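You operate a simulated robot arm through the tools that you are given. There is no shell and no other tool.

You are at the controls of a simulated robot arm. One attempt, no reset.

## Task
Sweep the spilt hulls on the packing table into the WASTE bin.
Fine: brush it into the pan, open the bin's lid, tip the pan out, shut the lid, brush and pan back. Set down upright: brush with blue back. What is to be rubbed or washed off counts as gone when no trace of it is left.

Only the result counts: the job must be done as asked and must still hold three seconds after the hand-in. Knocking over, shifting, dropping, spilling or breaking anything else fails it. Lids that push on must go on centred and level and be pressed home; caps that screw on are set level and turned clockwise until they are tight.

## Robot
A 7-joint arm with a two-finger parallel gripper, fixed in place. Base frame: the origin is on the floor under the middle of its stand, x ahead of it, y to its left, z up; the work surface is at about z = 720. Units: mm, degrees, N and s.
It reaches about 1372 mm from its shoulder. Its first joint turns from -149.0 to 149.0 degrees. Payload 3.43 kg.
The TCP is the grasp point between the finger pads, 30 mm short of the fingertips. In the tool frame z runs along the fingers and y along their closing line. Largest opening 94 mm; finger width 28, thickness 10; the body of the gripper, 50 by 96 mm, starts 55 mm behind the TCP.
Orientation is that of the tool frame in the base frame, as a unit quaternion [w, x, y, z]. With the fingers straight down and closing along the base's y, the tool's x points along the base's -x, its y along +y and its z along -z.

## Interface
- The arm moves only by the tool apply_moves. Its argument "motion" is a list that holds one entry, the list of rows, each a list of 7 numbers: the shift along the tool's x, y, z in units of 400 mm (1.0 is 400 mm), then the turn, a rotation vector about the tool's x, y, z in units of 180 degrees (1.0 is 180 degrees), then the gripper command, from -1 (shut) to 1 (fully open), values between in proportion. In form: [[[dx, dy, dz, wx, wy, wz, grip], ...]]. A call has 1 to 20 rows; each row is the pose to reach, as a shift and turn from the pose commanded when the call began, along the tool's axes at that moment. A call with a number of a shift or a turn outside -1 to 1 is refused whole. A row lasts 0.2 s, in which the tool goes at most 50 mm and 8.6 degrees; a call with a longer step from one row to the next is refused whole, and so is a gripper value outside its range. A pose out of reach is approached as far as the arm can. The call stops where the force on the tool passes 90 N (or 10 N more than at its start, if that is more) or the arm is blocked; 0.2 s more then pass. Each finger travels about 45 mm/s and halts on what it meets, pressing with about 44 N; the grip force reading is that of the motor and also rises with nothing between the fingers. The clock runs only during rows and for 0.2 s after the last one: add rows that repeat a pose to give the fingers time. It gives the time, the measured TCP pose, the force on the tool (base axes), the opening and the grip force at its end, in the units of the frame above (readings bear some noise), with the torque about the TCP (base axes, N m) and any sound that the robot's microphone picked up, and new pictures: "views" is both (left out), scene, wrist or none.
- Cameras (640 x 400 px; columns grow to the right, rows downward): "scene" is fixed at [51.5, -501.5, 1355.5]; the picture's right is [-0.65, -0.76, 0.00], its down [-0.48, 0.41, -0.78] and it looks along [0.59, -0.51, -0.63] (base axes); focal length 214 px, centre (320, 200). "wrist" rides on the gripper at [76, 14, -103] in the tool frame; the picture's right is [-0.18, 0.98, 0.00], its down [-0.75, -0.14, -0.64] and it looks along [-0.63, -0.12, 0.77] (tool axes); focal length 243 px, centre (320, 200). There is no depth. A picture from a camera that has moved, and an enlarged one, comes with that camera's place and axes in the base frame and with its lens. The place of the scene camera against the robot may be out by one fixed shift of up to 12 mm in any direction.
- zoom(camera, box): a new picture of the part [left, top, right, bottom] of that camera's present view, enlarged. The clock stands still meanwhile.
- finish_job(): hands the job in; it is judged then, once.

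Places have to be worked out from the pictures, the camera data and where the tool is seen. Open the gripper and draw the arm clear of the work before you hand the job in, unless the task says otherwise.

The tools are called after "Call:" as a command line: name --argument value ..., lists and objects as JSON in quotes. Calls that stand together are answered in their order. apply_moves: Moves the arm, as the interface text tells. Its arguments: {"type":"object","properties":{"motion":{"type":"array","items":{"type":"array","items":{"type":"array","items":{"type":"number"}}}},"views":{"type":"string","enum":["both","scene","wrist","none"]}},"required":["motion"]} The other tools are called the same way: zoom (camera, box) takes an enlarged picture of a part of a camera's view; finish_job () hands the job in.

At the start:

```text
t: 0.0
tcp_pos: [631.3, -761.0, 1206.5]
ee_rot: [0.0, -0.001, 1.0, 0.001]
ft_force: [-0.4, -0.6, 0.5]
wrist_torque: [-0.01, -0.01, 0.03]
width: 93.7
gripper_force: 0.1
```

scene: 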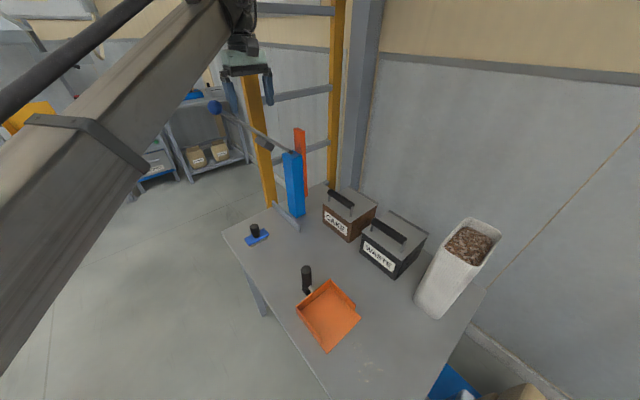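
wrist: 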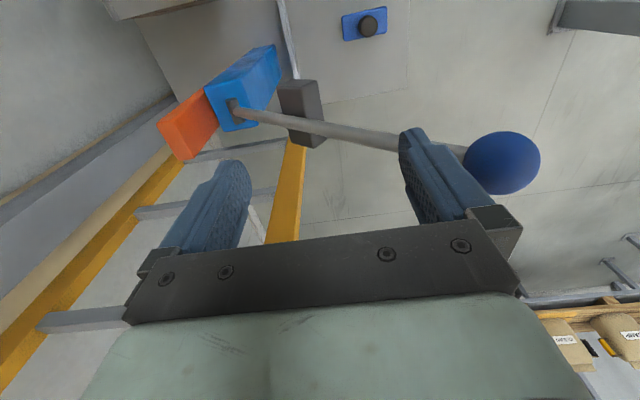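

I start by looking closer at the table: the pan, brush, bins, and the spill.

Call:
zoom --camera "scene" --box '[220, 170, 380, 270]'

Call:
zoom --camera "scene" --box '[280, 260, 440, 400]'

Call:
zoom --camera "scene" --box '[300, 170, 500, 330]'

Call:
zoom --camera "wrist" --box '[100, 0, 640, 220]'

```text
4.00 times, centred on (300, 220) of scene
camera zoom: at [51.5, -501.5, 1355.5], right [-0.65, -0.76, 0.0], down [-0.48, 0.41, -0.78], along [0.59, -0.51, -0.63], focal length 858 px, centre (400, 120)
```

zoom: 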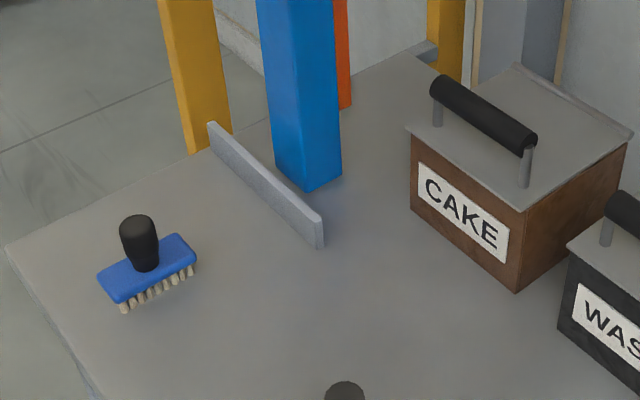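

```text
2.86 times, centred on (360, 330) of scene
camera zoom: at [51.5, -501.5, 1355.5], right [-0.65, -0.76, 0.0], down [-0.48, 0.41, -0.78], along [0.59, -0.51, -0.63], focal length 613 px, centre (206, -171)
```

zoom: 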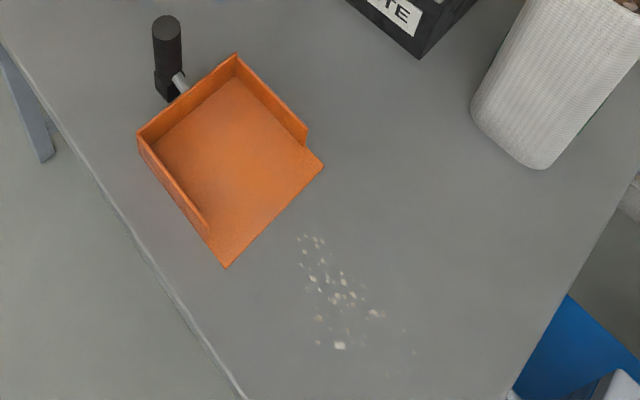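

```text
2.50 times, centred on (400, 250) of scene
camera zoom: at [51.5, -501.5, 1355.5], right [-0.65, -0.76, 0.0], down [-0.48, 0.41, -0.78], along [0.59, -0.51, -0.63], focal length 536 px, centre (120, 75)
```

zoom: 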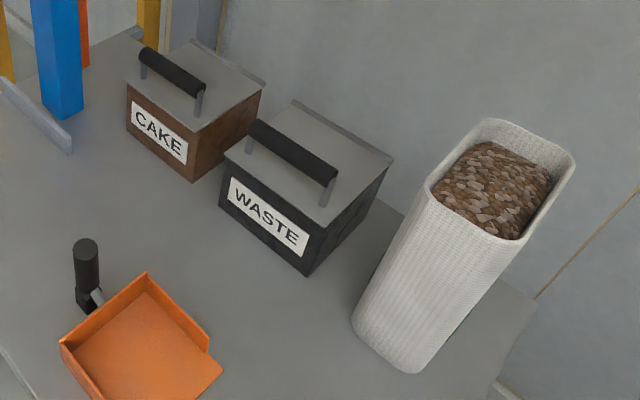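

```text
1.19 times, centred on (370, 110) of wrist
camera zoom: at [556.4, -746.2, 1308.8], right [0.18, 0.98, 0.0], down [0.75, -0.14, 0.64], along [0.63, -0.12, -0.77], focal length 288 px, centre (261, 307)
```

zoom: 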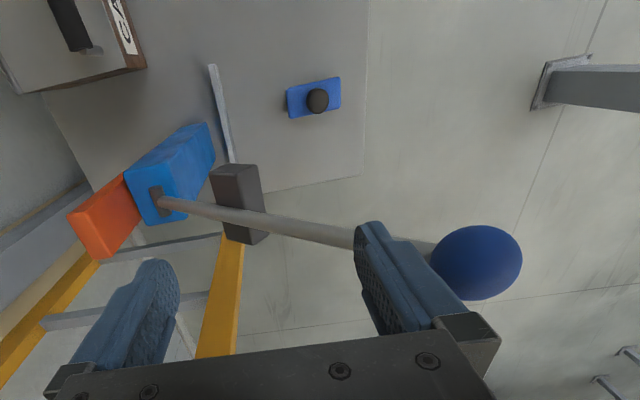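

The brush is near (607,-672), under the press lever's ball (about (635,-668,1204)). The pan lies around x 173–300, y -760…-631 with its mouth towards -x, and the hulls are at x 30–146. I back the arm off along -x, clear of the lever, for a better view.

Call:
apply_moves --motion '[[[0.1, 0, 0, 0, 0, 0, 1], [0.2, 0, 0, 0, 0, 0, 1], [0.3, 0, 0, 0, 0, 0, 1], [0.4, 0, 0, 0, 0, 0, 1], [0.5, 0, 0, 0, 0, 0, 1], [0.6, 0, 0, 0, 0, 0, 1], [0.7, 0, 0, 0, 0, 0, 1], [0.8, 0, 0, 0, 0, 0, 1]]]' --views "both"

```text
t: 1.8
tcp_pos: [313.2, -764.7, 1195.0]
ee_rot: [0.003, 0.0, 1.0, -0.008]
ft_force: [0.6, -0.5, -0.7]
wrist_torque: [0.0, 0.06, -0.01]
width: 94.0
gripper_force: 0.2
out of reach, approached as far as the arm can: row 7, 8
camera wrist: at [238.2, -750.1, 1297.8], right [0.18, 0.98, -0.01], down [0.75, -0.13, 0.65], along [0.64, -0.13, -0.76], focal length 243 px, centre (320, 200)
```

scene: 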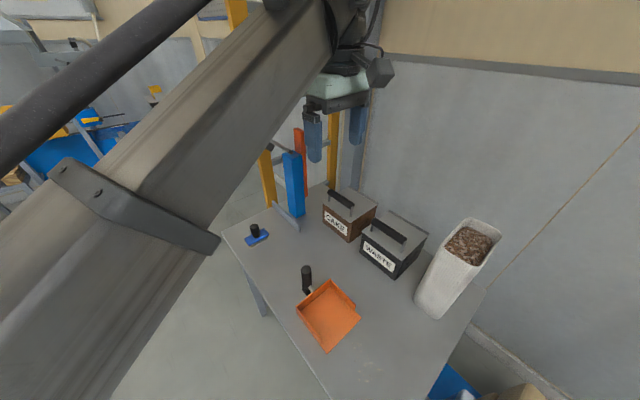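
wrist: 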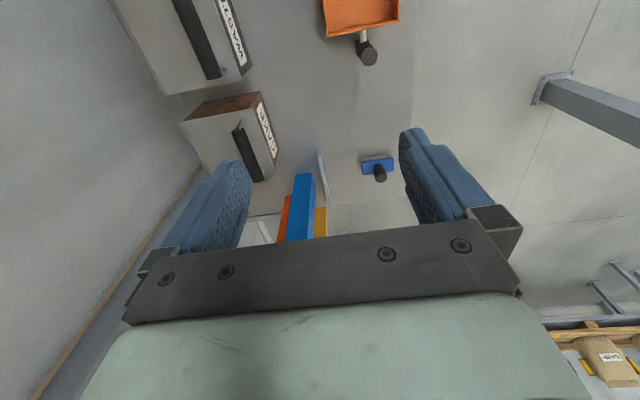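

The high position near the base is at the edge of reach. I go lower and towards the pan to view the spill and the pan closely.

Call:
apply_moves --motion '[[[0, 0, 0.1, 0, 0, 0, 1], [0.05, 0.02, 0.2, 0, 0, 0, 1], [0.13, 0.04, 0.28, 0, 0, 0, 1], [0.2, 0.07, 0.36, 0, 0, 0, 1], [0.3, 0.1, 0.42, 0, 0, 0, 1], [0.4, 0.13, 0.46, 0, 0, 0, 1], [0.5, 0.16, 0.5, 0, 0, 0, 1], [0.53, 0.17, 0.5, 0, 0, 0, 1]]]' --views "both"

```text
t: 3.6
tcp_pos: [99.7, -696.6, 994.5]
ee_rot: [-0.001, 0.001, 1.0, 0.0]
ft_force: [0.3, 0.6, -0.2]
wrist_torque: [0.01, -0.01, 0.0]
width: 93.9
gripper_force: 0.1
camera wrist: at [25.8, -682.6, 1097.9], right [0.18, 0.98, 0.0], down [0.75, -0.14, 0.64], along [0.63, -0.12, -0.77], focal length 243 px, centre (320, 200)
```

scene: 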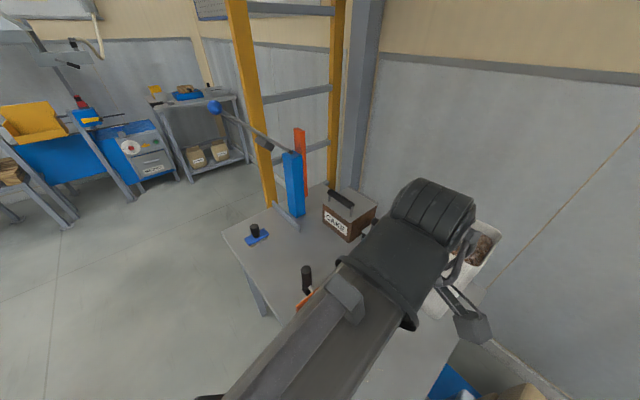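
wrist: 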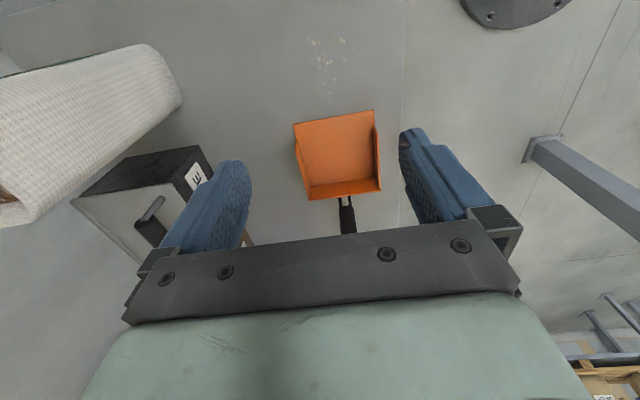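

I zoom in on the spill, pan and bin in the wrist view.

Call:
zoom --camera "wrist" --box '[260, 10, 420, 110]'

Call:
zoom --camera "wrist" --box '[260, 90, 420, 240]'

Call:
zoom --camera "wrist" --box '[0, 30, 260, 260]'

```text
4.00 times, centred on (340, 60) of wrist
camera zoom: at [25.8, -682.6, 1097.9], right [0.18, 0.98, 0.0], down [0.75, -0.14, 0.64], along [0.63, -0.12, -0.77], focal length 970 px, centre (240, 760)
```

zoom: 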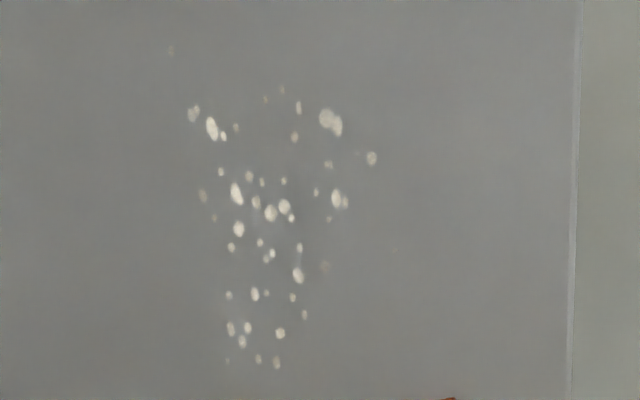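

```text
2.67 times, centred on (340, 165) of wrist
camera zoom: at [25.8, -682.6, 1097.9], right [0.18, 0.98, 0.0], down [0.75, -0.14, 0.64], along [0.63, -0.12, -0.77], focal length 647 px, centre (267, 293)
```

zoom: 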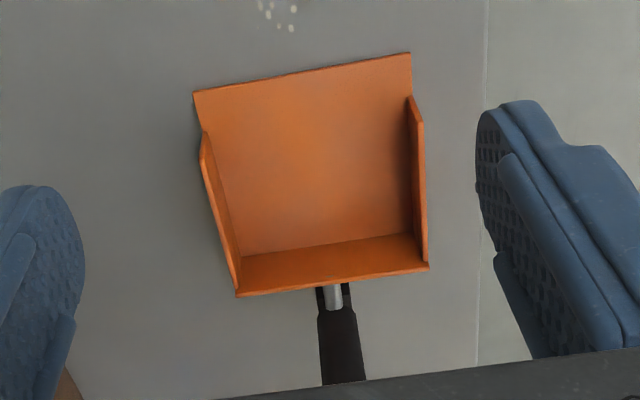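

```text
1.74 times, centred on (130, 145) of wrist
camera zoom: at [25.8, -682.6, 1097.9], right [0.18, 0.98, 0.0], down [0.75, -0.14, 0.64], along [0.63, -0.12, -0.77], focal length 422 px, centre (650, 296)
```

zoom: 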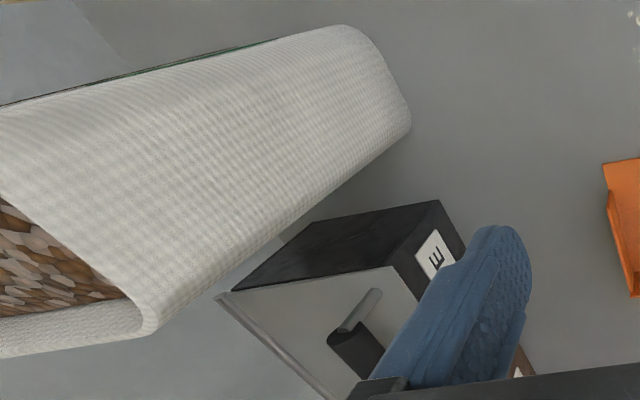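

The spill lies at x≈45–146, y≈-711…-649, and the pan mouth is at x≈171, y -756…-627. Now I move to look at the brush, staying low and well in front of the lever ball.

Call:
apply_moves --motion '[[[-0.1, 0.0, 0.0, 0, 0, 0, 1], [-0.2, 0.01, 0.0, 0, 0, 0, 1], [-0.3, 0.02, 0.0, 0, 0, 0, 1], [-0.4, 0.03, 0.03, 0, 0, 0, 1], [-0.5, 0.04, 0.08, 0, 0, 0, 1], [-0.6, 0.04, 0.13, 0, 0, 0, 1], [-0.7, 0.04, 0.18, 0, 0, 0, 1], [-0.8, 0.04, 0.23, 0, 0, 0, 1], [-0.88, 0.04, 0.28, 0, 0, 0, 1], [-0.95, 0.04, 0.2875, 0, 0, 0, 1], [-0.95, 0.04, 0.2875, 0, 0, 0, 1]]]' --views "both"

```text
t: 6.0
tcp_pos: [482.0, -681.8, 879.1]
ee_rot: [0.0, 0.001, 1.0, -0.001]
ft_force: [0.4, -0.2, 0.4]
wrist_torque: [0.0, -0.02, 0.02]
width: 94.1
gripper_force: 0.0
camera wrist: at [406.6, -667.9, 982.5], right [0.18, 0.98, 0.0], down [0.75, -0.14, 0.64], along [0.63, -0.12, -0.77], focal length 243 px, centre (320, 200)
```

scene: 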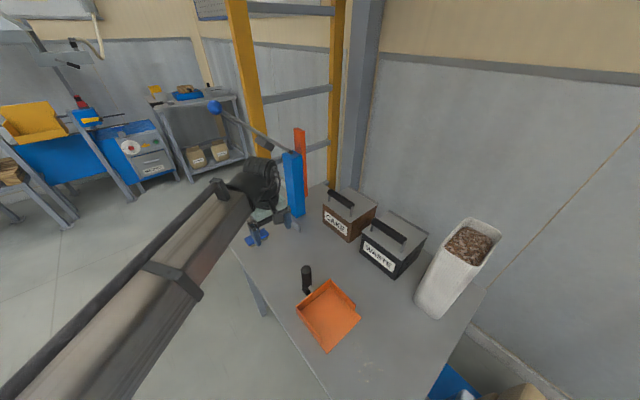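
wrist: 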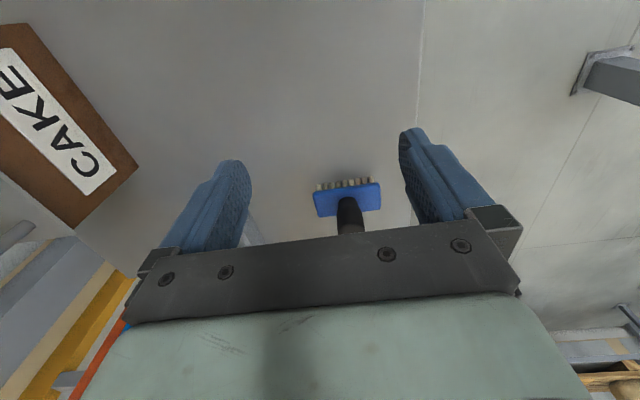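

Call:
zoom --camera "wrist" --box '[280, 150, 420, 240]'

Call:
zoom --camera "scene" --box '[180, 90, 340, 250]'

```text
4.44 times, centred on (350, 195) of wrist
camera zoom: at [406.6, -667.9, 982.5], right [0.18, 0.98, 0.0], down [0.75, -0.14, 0.64], along [0.63, -0.12, -0.77], focal length 1078 px, centre (187, 222)
```

zoom: 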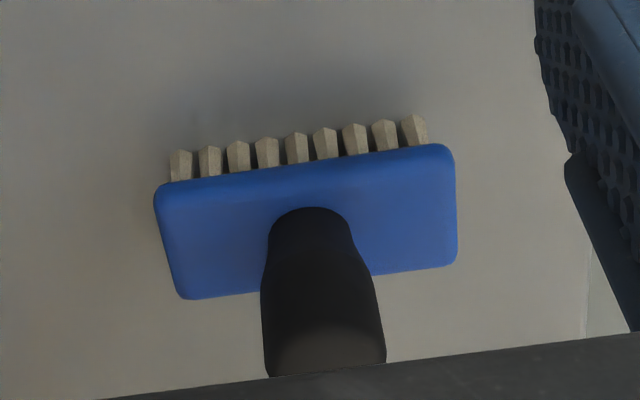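

```text
2.50 times, centred on (260, 170) of scene
camera zoom: at [51.5, -501.5, 1355.5], right [-0.65, -0.76, 0.0], down [-0.48, 0.41, -0.78], along [0.59, -0.51, -0.63], focal length 536 px, centre (470, 275)
```

zoom: 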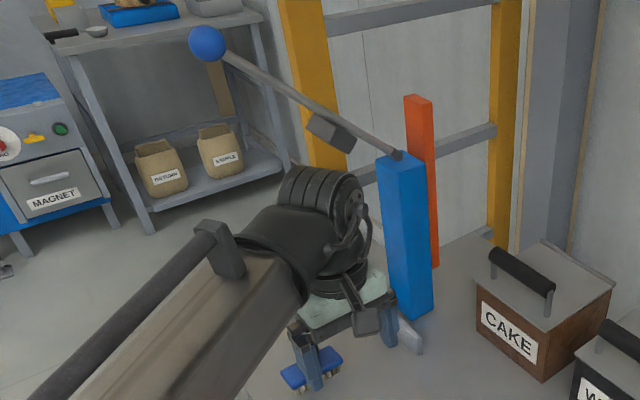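

The brush's block spans x≈592–625, y≈-713…-631 (top at about z 751), with a tapered knob up to about z 807. I move above it at z 879 and turn the gripper 90° so that the fingers close along x (stiff against the sweeping drag).

Call:
apply_moves --motion '[[[0, 0, 0, 0, 0, 0.045, 1], [0, 0, 0, 0, 0, 0.09, 1], [0, 0, 0, 0, 0, 0.135, 1], [0, 0, 0, 0, 0, 0.18, 1], [0, 0, 0, 0, 0, 0.225, 1], [0, 0, 0, 0, 0, 0.27, 1], [0, 0, 0, 0, 0, 0.315, 1], [-0.06, 0.005, 0, 0, 0, 0.36, 1], [-0.12, 0.01, 0, 0, 0, 0.405, 1], [-0.18, 0.015, 0, 0, 0, 0.45, 1], [-0.24, 0.02, 0, 0, 0, 0.495, 1], [-0.29, 0.025, 0, 0, 0, 0.5, 1], [-0.316, 0.025, 0, 0, 0, 0.5, 1], [-0.316, 0.025, 0, 0, 0, 0.5, 1]]]' --views "both"

```text
t: 9.0
tcp_pos: [608.3, -670.6, 879.0]
ee_rot: [0.001, 0.707, 0.707, 0.0]
ft_force: [-0.2, 0.6, 0.3]
wrist_torque: [0.02, -0.04, -0.01]
width: 94.1
gripper_force: 0.1
camera wrist: at [623.3, -595.0, 982.7], right [0.98, -0.18, 0.0], down [-0.14, -0.75, 0.64], along [-0.12, -0.63, -0.77], focal length 243 px, centre (320, 200)
```

scene: 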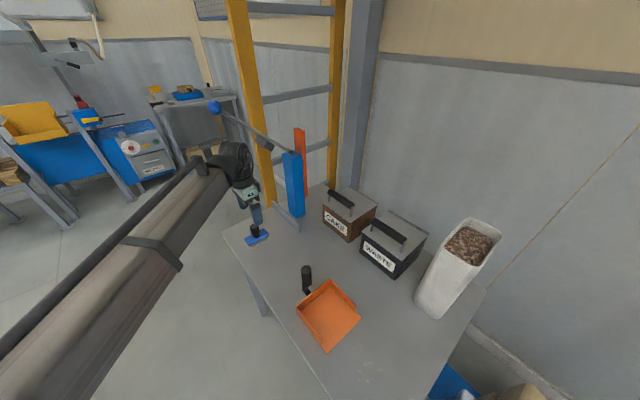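
wrist: 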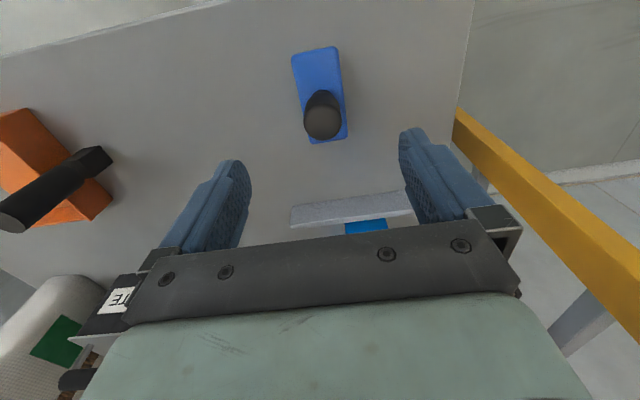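

Call:
zoom --camera "wrist" --box '[270, 30, 370, 160]'

Call:
zoom --camera "scene" --box '[220, 170, 300, 250]'

```text
3.08 times, centred on (320, 95) of wrist
camera zoom: at [623.3, -595.0, 982.7], right [0.98, -0.18, 0.0], down [-0.14, -0.75, 0.64], along [-0.12, -0.63, -0.77], focal length 746 px, centre (320, 523)
```

zoom: 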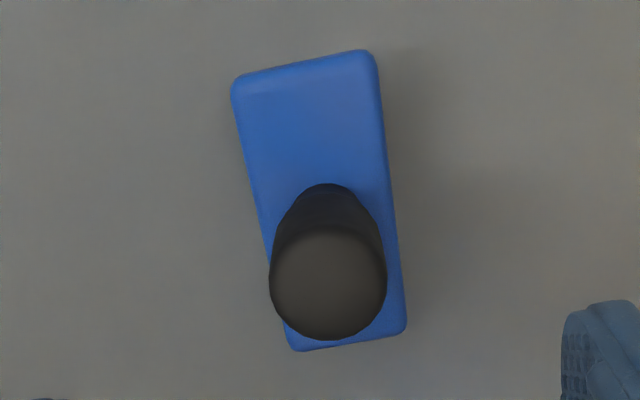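

```text
5.00 times, centred on (260, 210) of scene
camera zoom: at [51.5, -501.5, 1355.5], right [-0.65, -0.76, 0.0], down [-0.48, 0.41, -0.78], along [0.59, -0.51, -0.63], focal length 1072 px, centre (620, 150)
```

zoom: 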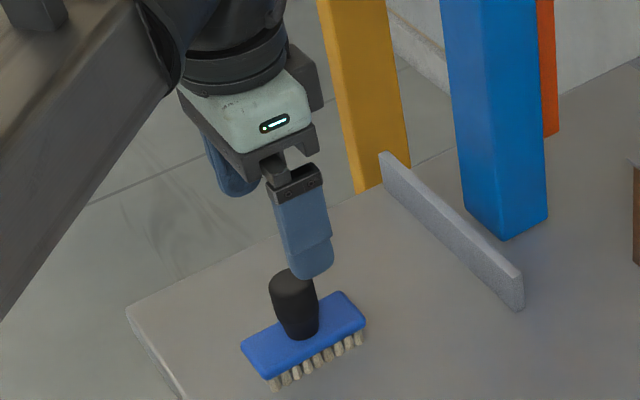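

Knob centre measured at about (611,-667), top z≈802, diameter 28 mm. I descend over it to TCP z≈788.

Call:
apply_moves --motion '[[[0.007, 0.007, 0.05, 0, 0, 0, 1], [0.007, 0.007, 0.1, 0, 0, 0, 1], [0.007, 0.007, 0.15, 0, 0, 0, 1], [0.007, 0.007, 0.2, 0, 0, 0, 1], [0.007, 0.007, 0.2275, 0, 0, 0, 1], [0.007, 0.007, 0.2275, 0, 0, 0, 1]]]' --views "both"

```text
t: 10.4
tcp_pos: [610.1, -667.4, 787.2]
ee_rot: [0.0, 0.707, 0.707, 0.0]
ft_force: [0.1, 0.4, -0.2]
wrist_torque: [0.02, 0.03, 0.04]
width: 94.0
gripper_force: 0.2
camera wrist: at [625.4, -591.6, 891.5], right [0.98, -0.18, 0.0], down [-0.14, -0.75, 0.64], along [-0.12, -0.63, -0.77], focal length 243 px, centre (320, 200)
```

scene: 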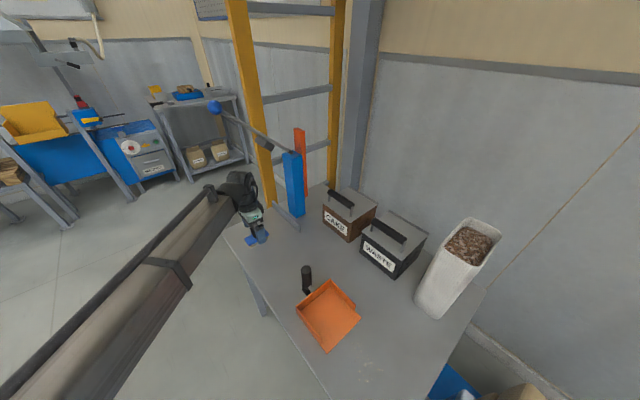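
wrist: 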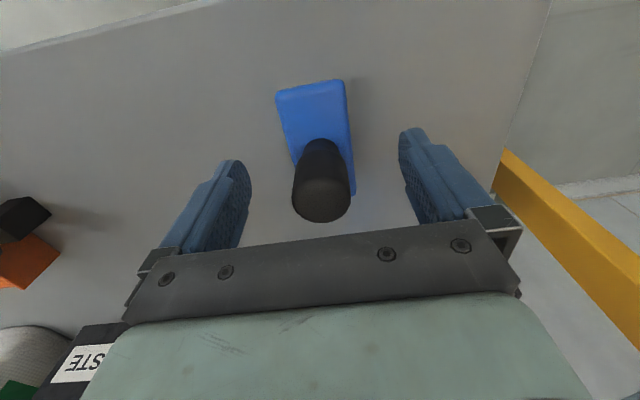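

The knob sits centred between the fingers; I close the gripper on it.

Call:
apply_moves --motion '[[[0, 0, 0, 0, 0, 0, -1], [0, 0, 0, 0, 0, 0, -1], [0, 0, 0, 0, 0, 0, -1], [0, 0, 0, 0, 0, 0, -1], [0, 0, 0, 0, 0, 0, -1], [0, 0, 0, 0, 0, 0, -1], [0, 0, 0, 0, 0, 0, -1]]]' --views "both"

```text
t: 12.0
tcp_pos: [610.2, -667.2, 788.9]
ee_rot: [0.0, 0.707, 0.707, 0.0]
ft_force: [0.6, -0.6, 0.0]
wrist_torque: [0.01, -0.01, -0.01]
width: 30.4
gripper_force: 44.2
camera wrist: at [625.4, -591.6, 891.8], right [0.98, -0.18, 0.0], down [-0.14, -0.75, 0.64], along [-0.12, -0.63, -0.77], focal length 243 px, centre (320, 200)
```

scene: 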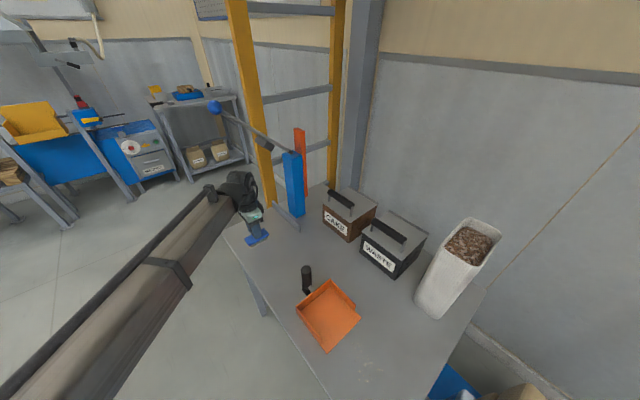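
wrist: 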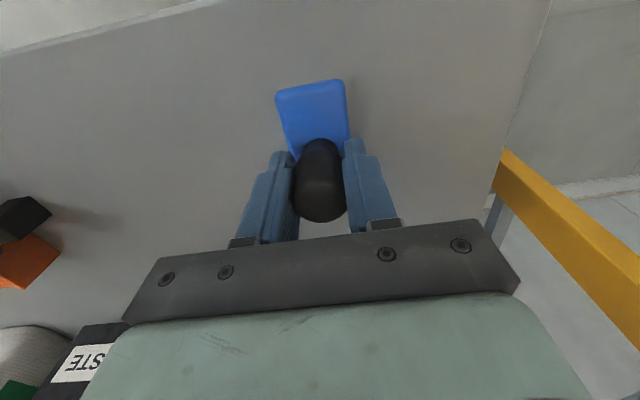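

The brush is gripped (30 mm, 44 N) with the reference pose (610.2,-667.2,788.5). I lift it, come out from under the lever along -x, then rise and travel towards the spill.

Call:
apply_moves --motion '[[[0, 0, -0.05, 0, 0, 0, -1], [0, 0, -0.12, 0, 0, 0, -1], [0, -0.06, -0.16, 0, 0, 0, -1], [0, -0.15, -0.2, 0, 0, 0, -1], [0, -0.25, -0.26, 0, 0, 0, -1], [0, -0.35, -0.33, 0, 0, 0, -1], [0, -0.45, -0.4, 0, 0, 0, -1], [0, -0.57, -0.41, 0, 0, 0, -1], [0, -0.69, -0.41, 0, 0, 0, -1], [0, -0.81, -0.41, 0, 0, 0, -1], [-0.01, -0.93, -0.41, 0, 0, 0, -1], [-0.02, -1.0, -0.41, 0, 0, 0, -1]]]' --views "both"

```text
t: 14.6
tcp_pos: [210.1, -677.6, 952.2]
ee_rot: [0.0, 0.707, 0.707, -0.001]
ft_force: [-0.5, 0.0, -1.0]
wrist_torque: [0.01, 0.0, -0.02]
width: 0.1
gripper_force: 33.5
camera wrist: at [226.0, -600.7, 1056.8], right [0.98, -0.18, 0.0], down [-0.14, -0.75, 0.64], along [-0.12, -0.63, -0.77], focal length 243 px, centre (320, 200)
```

scene: 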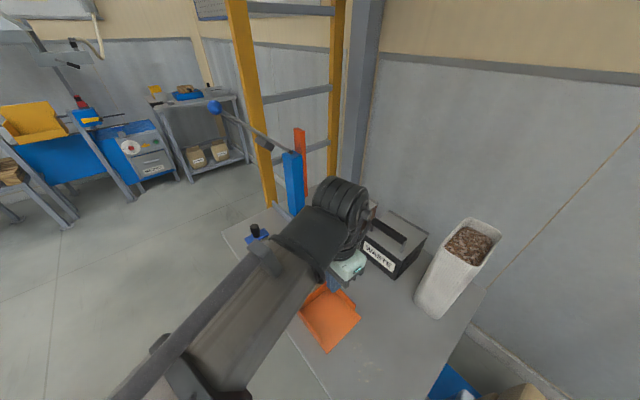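
wrist: 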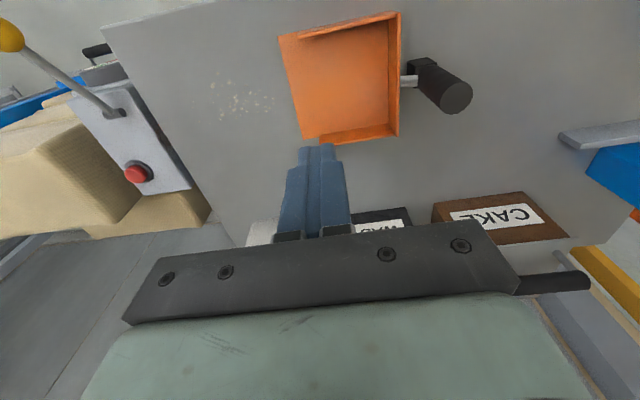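

The fingers closed empty: the knob slipped out. I look at where the brush is now.

Call:
zoom --camera "scene" --box '[210, 200, 310, 260]'

Call:
zoom --camera "wrist" --box '[180, 0, 500, 160]'

```text
6.40 times, centred on (260, 230) of scene
camera zoom: at [51.5, -501.5, 1355.5], right [-0.65, -0.76, 0.0], down [-0.48, 0.41, -0.78], along [0.59, -0.51, -0.63], focal length 1373 px, centre (704, 8)
```

zoom: 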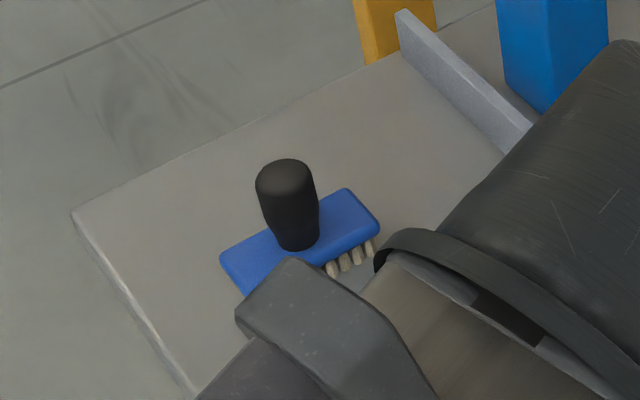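

```text
2.00 times, centred on (340, 80) of wrist
camera zoom: at [226.0, -600.7, 1056.8], right [0.98, -0.18, 0.0], down [-0.14, -0.75, 0.64], along [-0.12, -0.63, -0.77], focal length 485 px, centre (280, 440)
```

zoom: 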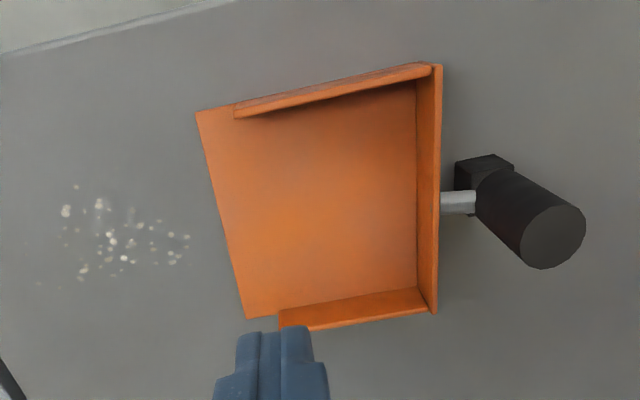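

The brush still stands upright at its place – it slipped within the first millimetres. I go back the same way with an open gripper to regrip it more securely.

Call:
apply_moves --motion '[[[0, 0.12, 0, 0, 0, 0, -0.5], [0, 0.24, 0, 0, 0, 0, 0], [0.005, 0.36, 0, 0, 0, 0, 0.5], [0.01, 0.47, 0.03, 0, 0, 0, 1], [0.015, 0.57, 0.08, 0, 0, 0, 1], [0.02, 0.67, 0.13, 0, 0, 0, 1], [0.025, 0.78, 0.17, 0, 0, 0, 1], [0.025, 0.9, 0.1825, 0, 0, 0, 1], [0.025, 1.0, 0.1825, 0, 0, 0, 1], [0.025, 1.0, 0.1825, 0, 0, 0, 1]]]' --views "both"

```text
t: 16.8
tcp_pos: [610.8, -664.3, 880.2]
ee_rot: [0.0, 0.707, 0.707, 0.0]
ft_force: [-0.3, -0.7, 0.2]
wrist_torque: [-0.03, 0.03, 0.02]
width: 94.0
gripper_force: 0.0
camera wrist: at [625.7, -589.2, 983.6], right [0.98, -0.18, 0.0], down [-0.14, -0.75, 0.64], along [-0.12, -0.63, -0.77], focal length 243 px, centre (320, 200)
```

scene: 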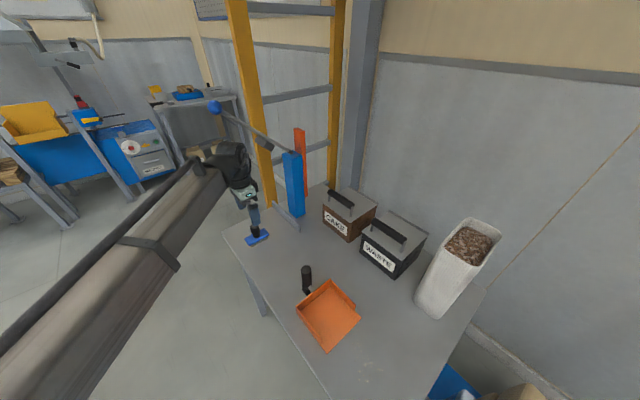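
wrist: 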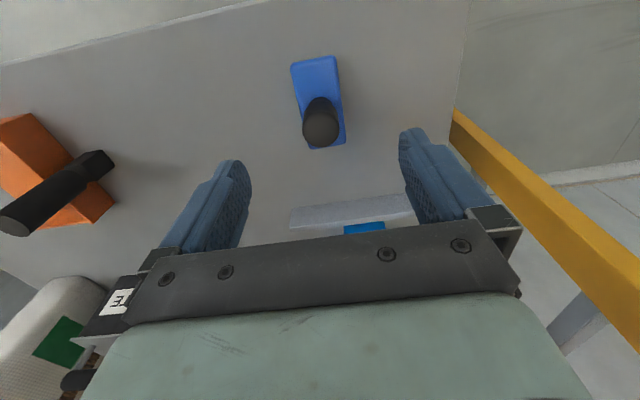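

Call:
zoom --camera "wrist" --box '[270, 40, 370, 160]'

```text
3.33 times, centred on (320, 100) of wrist
camera zoom: at [625.7, -589.2, 983.6], right [0.98, -0.18, 0.0], down [-0.14, -0.75, 0.64], along [-0.12, -0.63, -0.77], focal length 809 px, centre (320, 533)
```

zoom: 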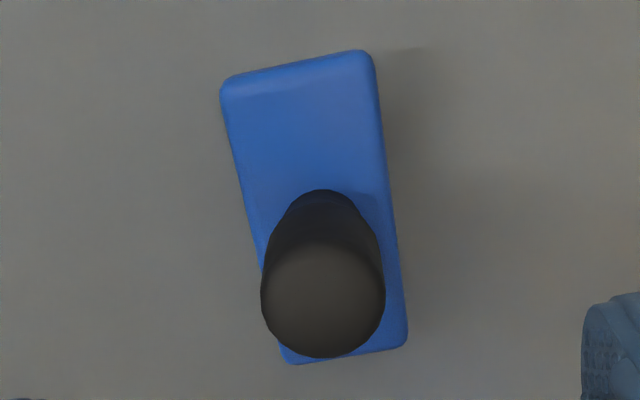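

The brush has not moved (block 591–631 × -710…-630, top z≈745, knob axis (611,-670)). I regrip the knob lower, TCP z≈779, and will test with a tiny slow lift.

Call:
apply_moves --motion '[[[-0.007, 0.001, 0.05, 0, 0, 0, 1], [-0.014, 0.001, 0.1, 0, 0, 0, 1], [-0.014, 0.001, 0.15, 0, 0, 0, 1], [-0.014, 0.001, 0.2, 0, 0, 0, 1], [-0.014, 0.001, 0.235, 0, 0, 0, 1], [-0.014, 0.001, 0.253, 0, 0, 0, 1], [-0.014, 0.001, 0.253, 0, 0, 0, 1], [-0.014, 0.001, 0.253, 0, 0, 0, -1], [-0.014, 0.001, 0.253, 0, 0, 0, -1], [-0.014, 0.001, 0.253, 0, 0, 0, -1], [-0.014, 0.001, 0.253, 0, 0, 0, -1], [-0.014, 0.001, 0.253, 0, 0, 0, -1], [-0.014, 0.001, 0.253, 0, 0, 0, -1], [-0.014, 0.001, 0.253, 0, 0, 0, -1]]]' --views "both"

```text
t: 19.8
tcp_pos: [611.0, -671.8, 777.5]
ee_rot: [-0.001, 0.707, 0.707, 0.0]
ft_force: [0.6, 0.5, 0.3]
wrist_torque: [-0.02, 0.05, -0.02]
width: 30.0
gripper_force: 44.2
camera wrist: at [626.4, -596.2, 882.2], right [0.98, -0.18, 0.0], down [-0.14, -0.75, 0.64], along [-0.12, -0.63, -0.77], focal length 243 px, centre (320, 200)
```

scene: 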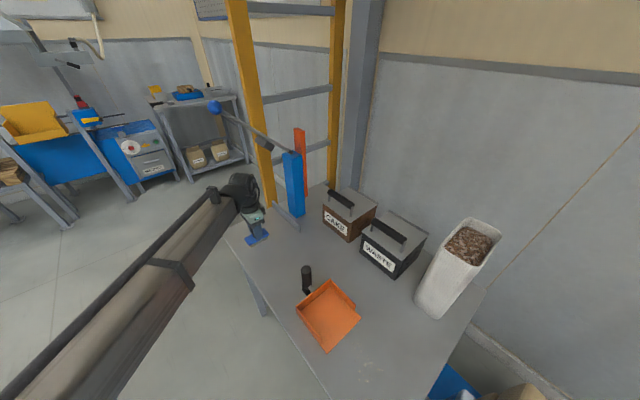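
wrist: 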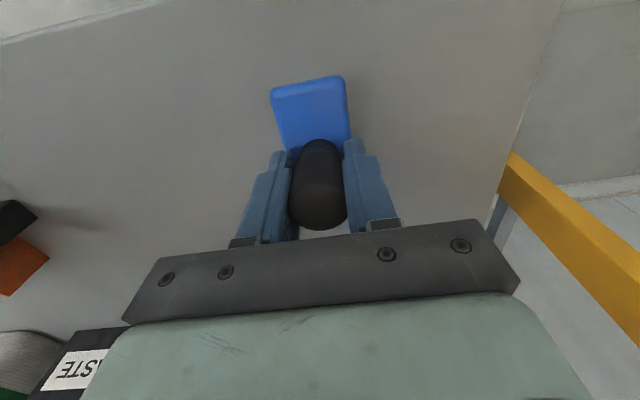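

Gripped at 30 mm again, lower on the knob. Now a slow 4 mm test lift with the views to see whether it holds.

Call:
apply_moves --motion '[[[0, 0, -0.0025, 0, 0, 0, -1], [0, 0, -0.005, 0, 0, 0, -1], [0, 0, -0.0075, 0, 0, 0, -1], [0, 0, -0.01, 0, 0, 0, -1], [0, 0, -0.01, 0, 0, 0, -1]]]' --views "both"

Call:
zoom --camera "scene" --box '[220, 190, 290, 250]'

```text
t: 21.0
tcp_pos: [610.2, -671.8, 781.7]
ee_rot: [0.0, 0.707, 0.707, 0.0]
ft_force: [0.3, -0.5, -0.9]
wrist_torque: [0.02, -0.01, 0.01]
width: 30.1
gripper_force: 44.9
camera wrist: at [626.1, -595.9, 886.1], right [0.98, -0.18, 0.0], down [-0.14, -0.75, 0.64], along [-0.12, -0.63, -0.77], focal length 243 px, centre (320, 200)
```

scene: 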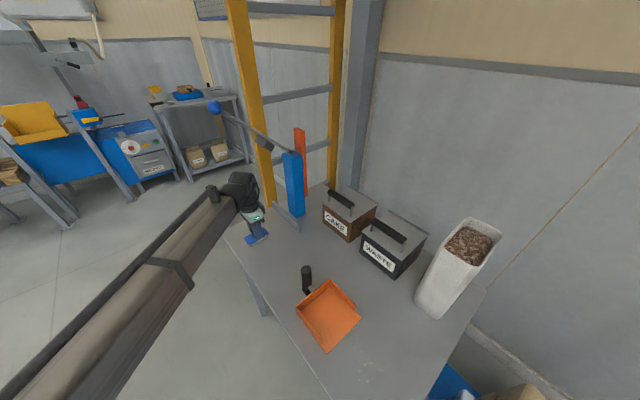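
wrist: 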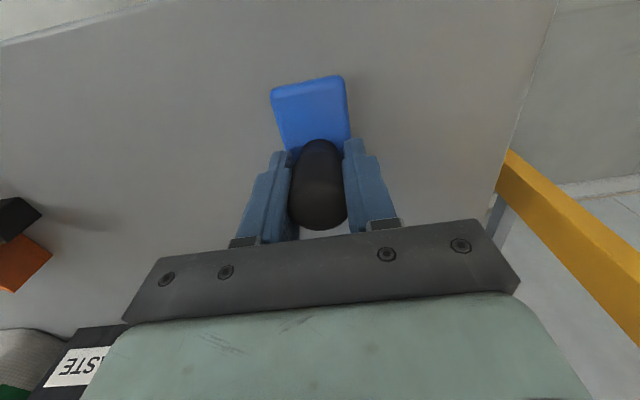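

```text
6.67 times, centred on (255, 220) of scene
camera zoom: at [51.5, -501.5, 1355.5], right [-0.65, -0.76, 0.0], down [-0.48, 0.41, -0.78], along [0.59, -0.51, -0.63], focal length 1430 px, centre (753, 67)
```

zoom: 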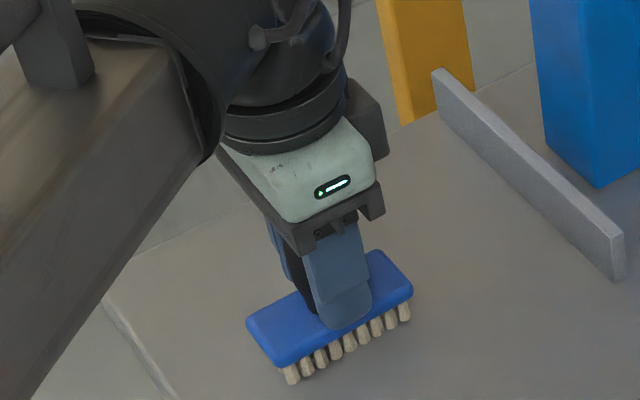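

The brush comes up with the gripper (same place in the wrist view, about 1 N weight). I continue lifting slowly another 30 mm and check again.

Call:
apply_moves --motion '[[[0, 0, -0.01, 0, 0, 0, -1], [0, 0, -0.02, 0, 0, 0, -1], [0, 0, -0.03, 0, 0, 0, -1], [0, 0, -0.04, 0, 0, 0, -1], [0, 0, -0.05, 0, 0, 0, -1], [0, 0, -0.06, 0, 0, 0, -1], [0, 0, -0.07, 0, 0, 0, -1], [0, 0, -0.075, 0, 0, 0, -1], [0, 0, -0.075, 0, 0, 0, -1]]]' --views "both"

```text
t: 23.0
tcp_pos: [610.1, -672.5, 812.5]
ee_rot: [0.0, 0.707, 0.707, 0.0]
ft_force: [-0.2, 0.4, -2.3]
wrist_torque: [0.01, 0.0, -0.01]
width: 30.1
gripper_force: 44.2
camera wrist: at [626.1, -596.1, 916.1], right [0.98, -0.18, 0.0], down [-0.14, -0.75, 0.64], along [-0.12, -0.63, -0.77], focal length 243 px, centre (320, 200)
```

scene: 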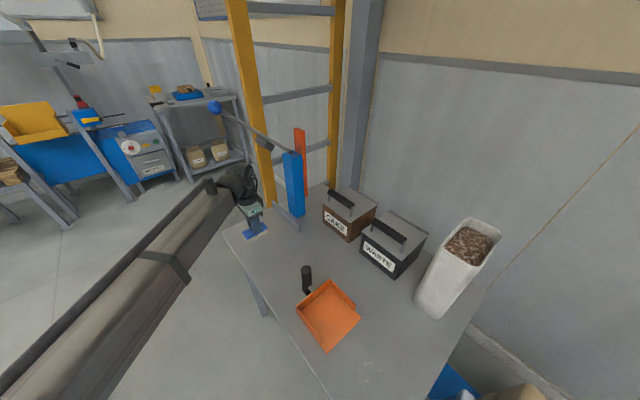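
wrist: 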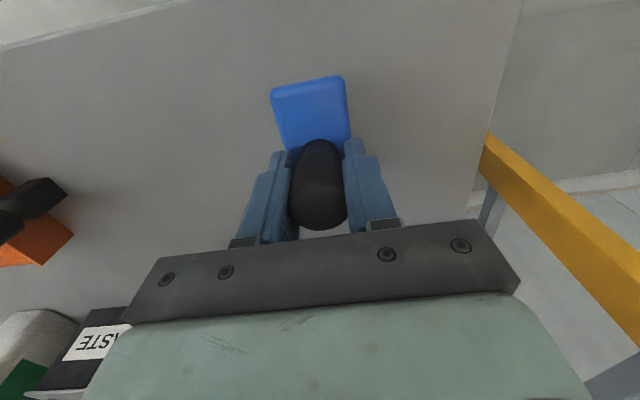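

It holds firmly now (about 2 N weight). I carry the brush out along -x and up over the pan towards the spill.

Call:
apply_moves --motion '[[[0, -0.04, 0, 0, 0, 0, -1], [0, -0.1, -0.02, 0, 0, 0, -1], [0, -0.18, -0.06, 0, 0, 0, -1], [0, -0.26, -0.12, 0, 0, 0, -1], [0, -0.34, -0.18, 0, 0, 0, -1], [0, -0.42, -0.24, 0, 0, 0, -1], [0, -0.5, -0.3, 0, 0, 0, -1], [0, -0.6, -0.32, 0, 0, 0, -1], [0, -0.7, -0.32, 0, 0, 0, -1], [0, -0.8, -0.32, 0, 0, 0, -1], [-0.01, -0.9, -0.32, 0, 0, 0, -1], [-0.02, -0.98, -0.32, 0, 0, 0, -1], [-0.02, -1.0, -0.32, 0, 0, 0, -1]]]' --views "both"

```text
t: 25.8
tcp_pos: [211.1, -678.5, 940.0]
ee_rot: [0.0, 0.707, 0.708, 0.001]
ft_force: [-0.3, -1.0, -1.5]
wrist_torque: [-0.01, -0.01, -0.01]
width: 30.2
gripper_force: 44.1
camera wrist: at [225.7, -603.9, 1043.4], right [0.98, -0.18, 0.0], down [-0.14, -0.75, 0.64], along [-0.12, -0.63, -0.77], focal length 243 px, centre (320, 200)
```

scene: 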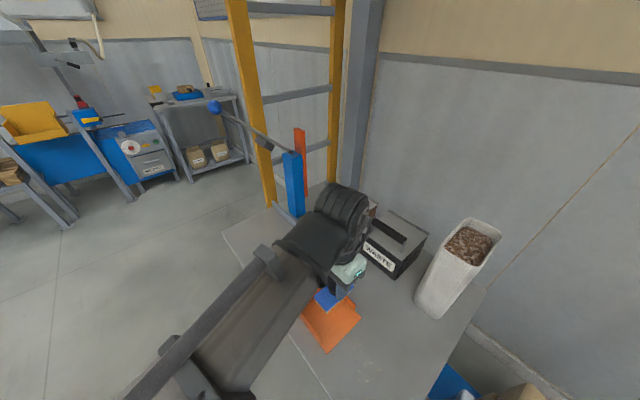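
wrist: 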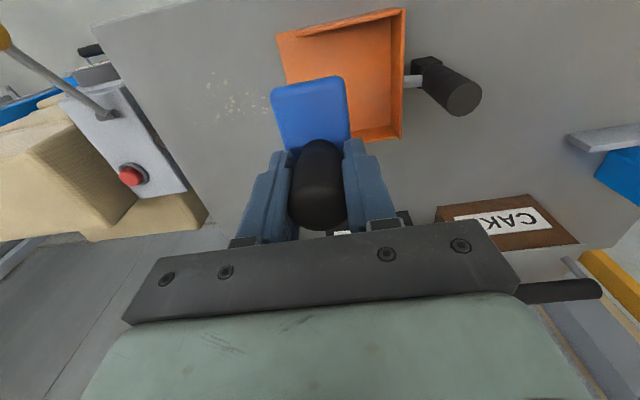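

Call:
zoom --camera "wrist" --box '[0, 0, 320, 200]'

Call:
zoom --camera "scene" --box '[340, 280, 540, 400]'

```text
2.00 times, centred on (160, 100) of wrist
camera zoom: at [225.7, -603.9, 1043.4], right [0.98, -0.18, 0.0], down [-0.14, -0.75, 0.64], along [-0.12, -0.63, -0.77], focal length 485 px, centre (640, 400)
```

zoom: 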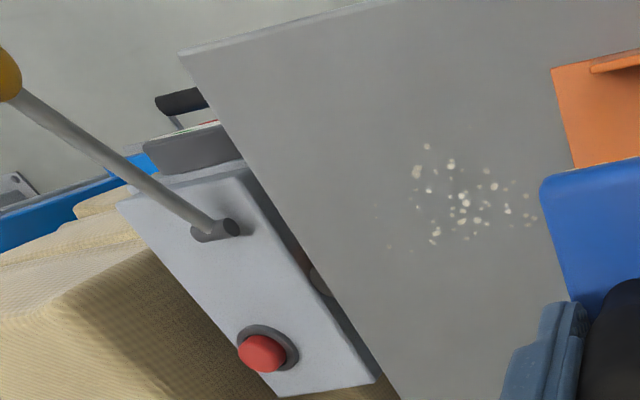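

```text
3.20 times, centred on (440, 340) of scene
camera zoom: at [51.5, -501.5, 1355.5], right [-0.65, -0.76, 0.0], down [-0.48, 0.41, -0.78], along [0.59, -0.51, -0.63], focal length 686 px, centre (-64, -248)
```

zoom: 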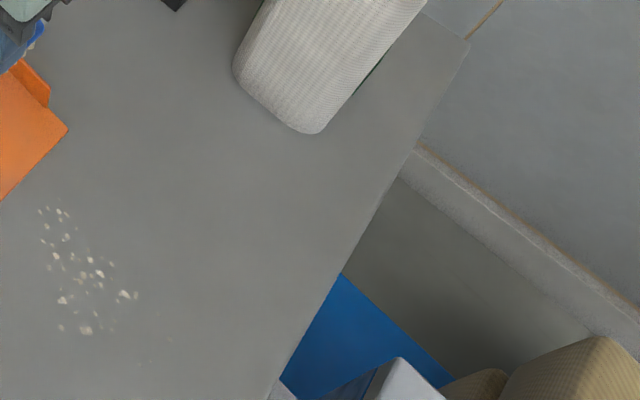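

The neighbouring panel with the button lies lower and beyond the table edge (x<-90), so there's room. I move over the start of the sweep at about (0,-682), 30 mm above the table.

Call:
apply_moves --motion '[[[0, -0.08, 0, 0, 0, 0, -1], [0, -0.18, 0, 0, 0, 0, -1], [0, -0.28, 0.04, 0, 0, 0, -1], [0, -0.36, 0.1, 0, 0, 0, -1], [-0.009, -0.44, 0.17, 0, 0, 0, -1], [-0.009, -0.5, 0.24, 0, 0, 0, -1], [-0.009, -0.5275, 0.3, 0, 0, 0, -1], [-0.009, -0.5275, 0.33, 0, 0, 0, -1], [-0.009, -0.5275, 0.33, 0, 0, 0, -1]]]' --views "both"

```text
t: 27.8
tcp_pos: [-1.5, -683.9, 807.6]
ee_rot: [-0.001, 0.707, 0.707, 0.0]
ft_force: [-0.4, -0.6, -0.9]
wrist_torque: [0.0, 0.04, 0.03]
width: 30.2
gripper_force: 44.5
camera wrist: at [14.4, -607.0, 911.5], right [0.98, -0.18, 0.0], down [-0.14, -0.75, 0.64], along [-0.12, -0.63, -0.77], focal length 243 px, centre (320, 200)
```

scene: 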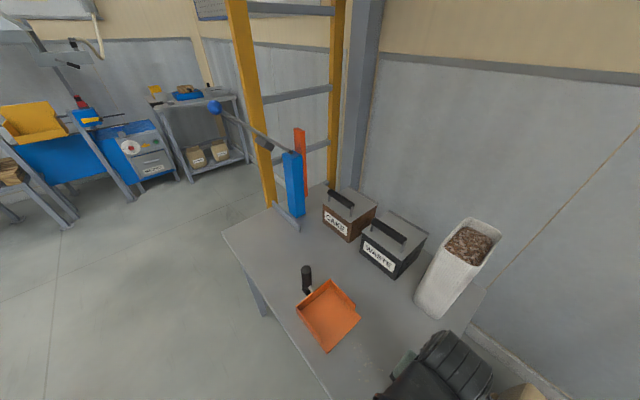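
wrist: 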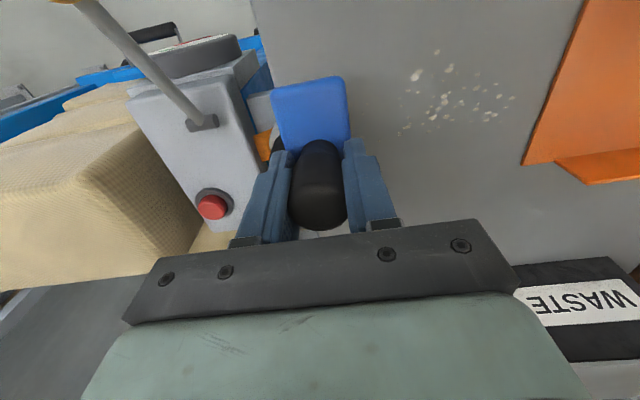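

Everything is clear here; the hulls start right of the brush. I zoom to check the leftmost hull against the brush before lowering.

Call:
zoom --camera "wrist" --box '[260, 30, 580, 190]'

Call:
apply_moves --motion '[[[0, 0, 0.03, 0, 0, 0, -1], [0, 0, 0.055, 0, 0, 0, -1], [0, 0, 0.068, 0, 0, 0, -1], [0, 0, 0.0725, 0, 0, 0, -1], [0, 0, 0.075, 0, 0, 0, -1], [0, 0, 0.075, 0, 0, 0, -1]]]' --views "wrist"

```text
2.00 times, centred on (420, 110) of wrist
camera zoom: at [14.4, -607.0, 911.5], right [0.98, -0.18, 0.0], down [-0.14, -0.75, 0.64], along [-0.12, -0.63, -0.77], focal length 485 px, centre (120, 380)
```

zoom: 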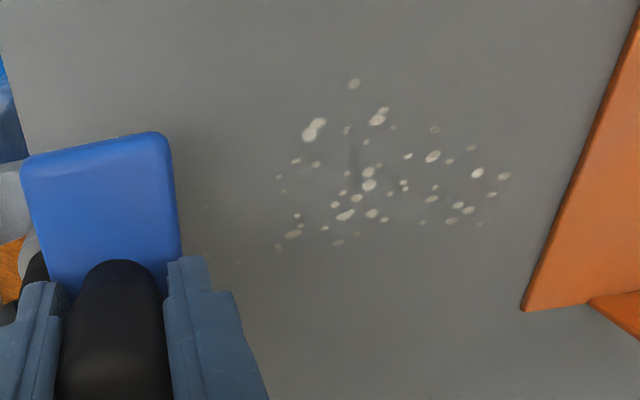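

```text
t: 29.2
tcp_pos: [-0.0, -682.7, 778.8]
ee_rot: [0.0, 0.707, 0.707, -0.001]
ft_force: [0.9, -1.0, 8.8]
wrist_torque: [0.15, 0.03, -0.01]
width: 30.2
gripper_force: 43.9
camera wrist: at [15.0, -607.3, 882.1], right [0.98, -0.18, 0.0], down [-0.14, -0.75, 0.64], along [-0.12, -0.63, -0.77], focal length 243 px, centre (320, 200)
```

wrist: 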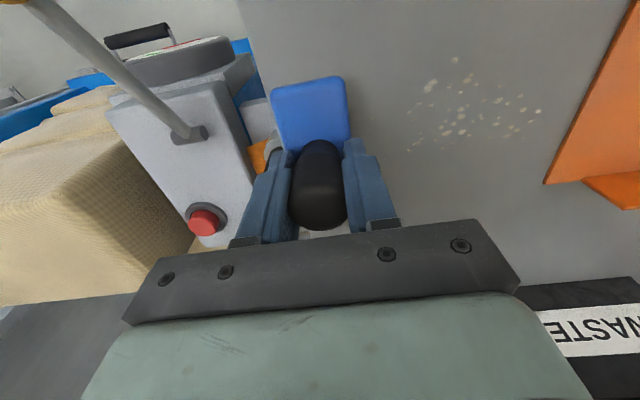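

Contact with the table is light (about 10 N). I zoom on the pan's lip to judge its thickness before sweeping over it.

Call:
zoom --camera "wrist" --box '[520, 100, 640, 220]'

Call:
zoom --camera "scene" --box '[280, 300, 400, 400]'

```text
3.33 times, centred on (580, 160) of wrist
camera zoom: at [15.0, -607.3, 882.1], right [0.98, -0.18, 0.0], down [-0.14, -0.75, 0.64], along [-0.12, -0.63, -0.77], focal length 809 px, centre (-547, 333)
```

zoom: 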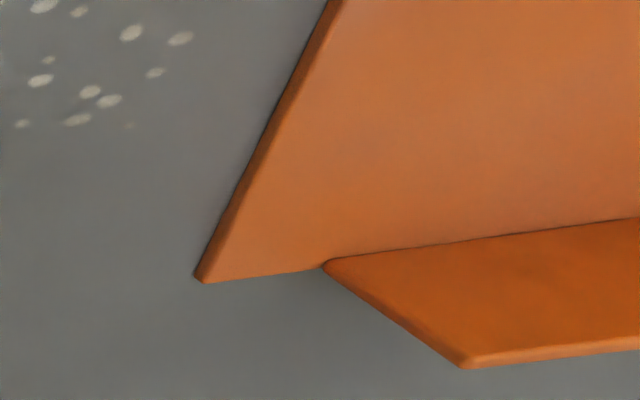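

```text
4.00 times, centred on (340, 350) of scene
camera zoom: at [51.5, -501.5, 1355.5], right [-0.65, -0.76, 0.0], down [-0.48, 0.41, -0.78], along [0.59, -0.51, -0.63], focal length 858 px, centre (240, -400)
```

zoom: 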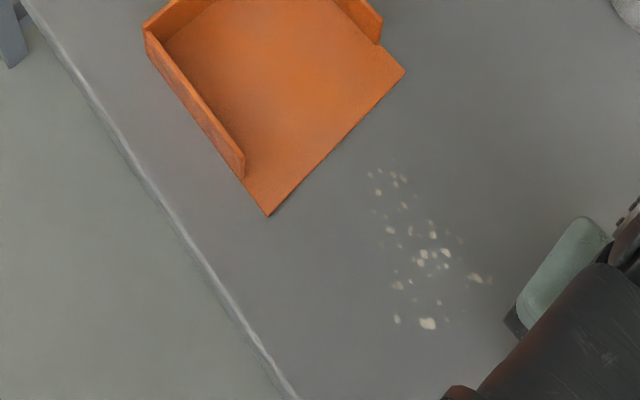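

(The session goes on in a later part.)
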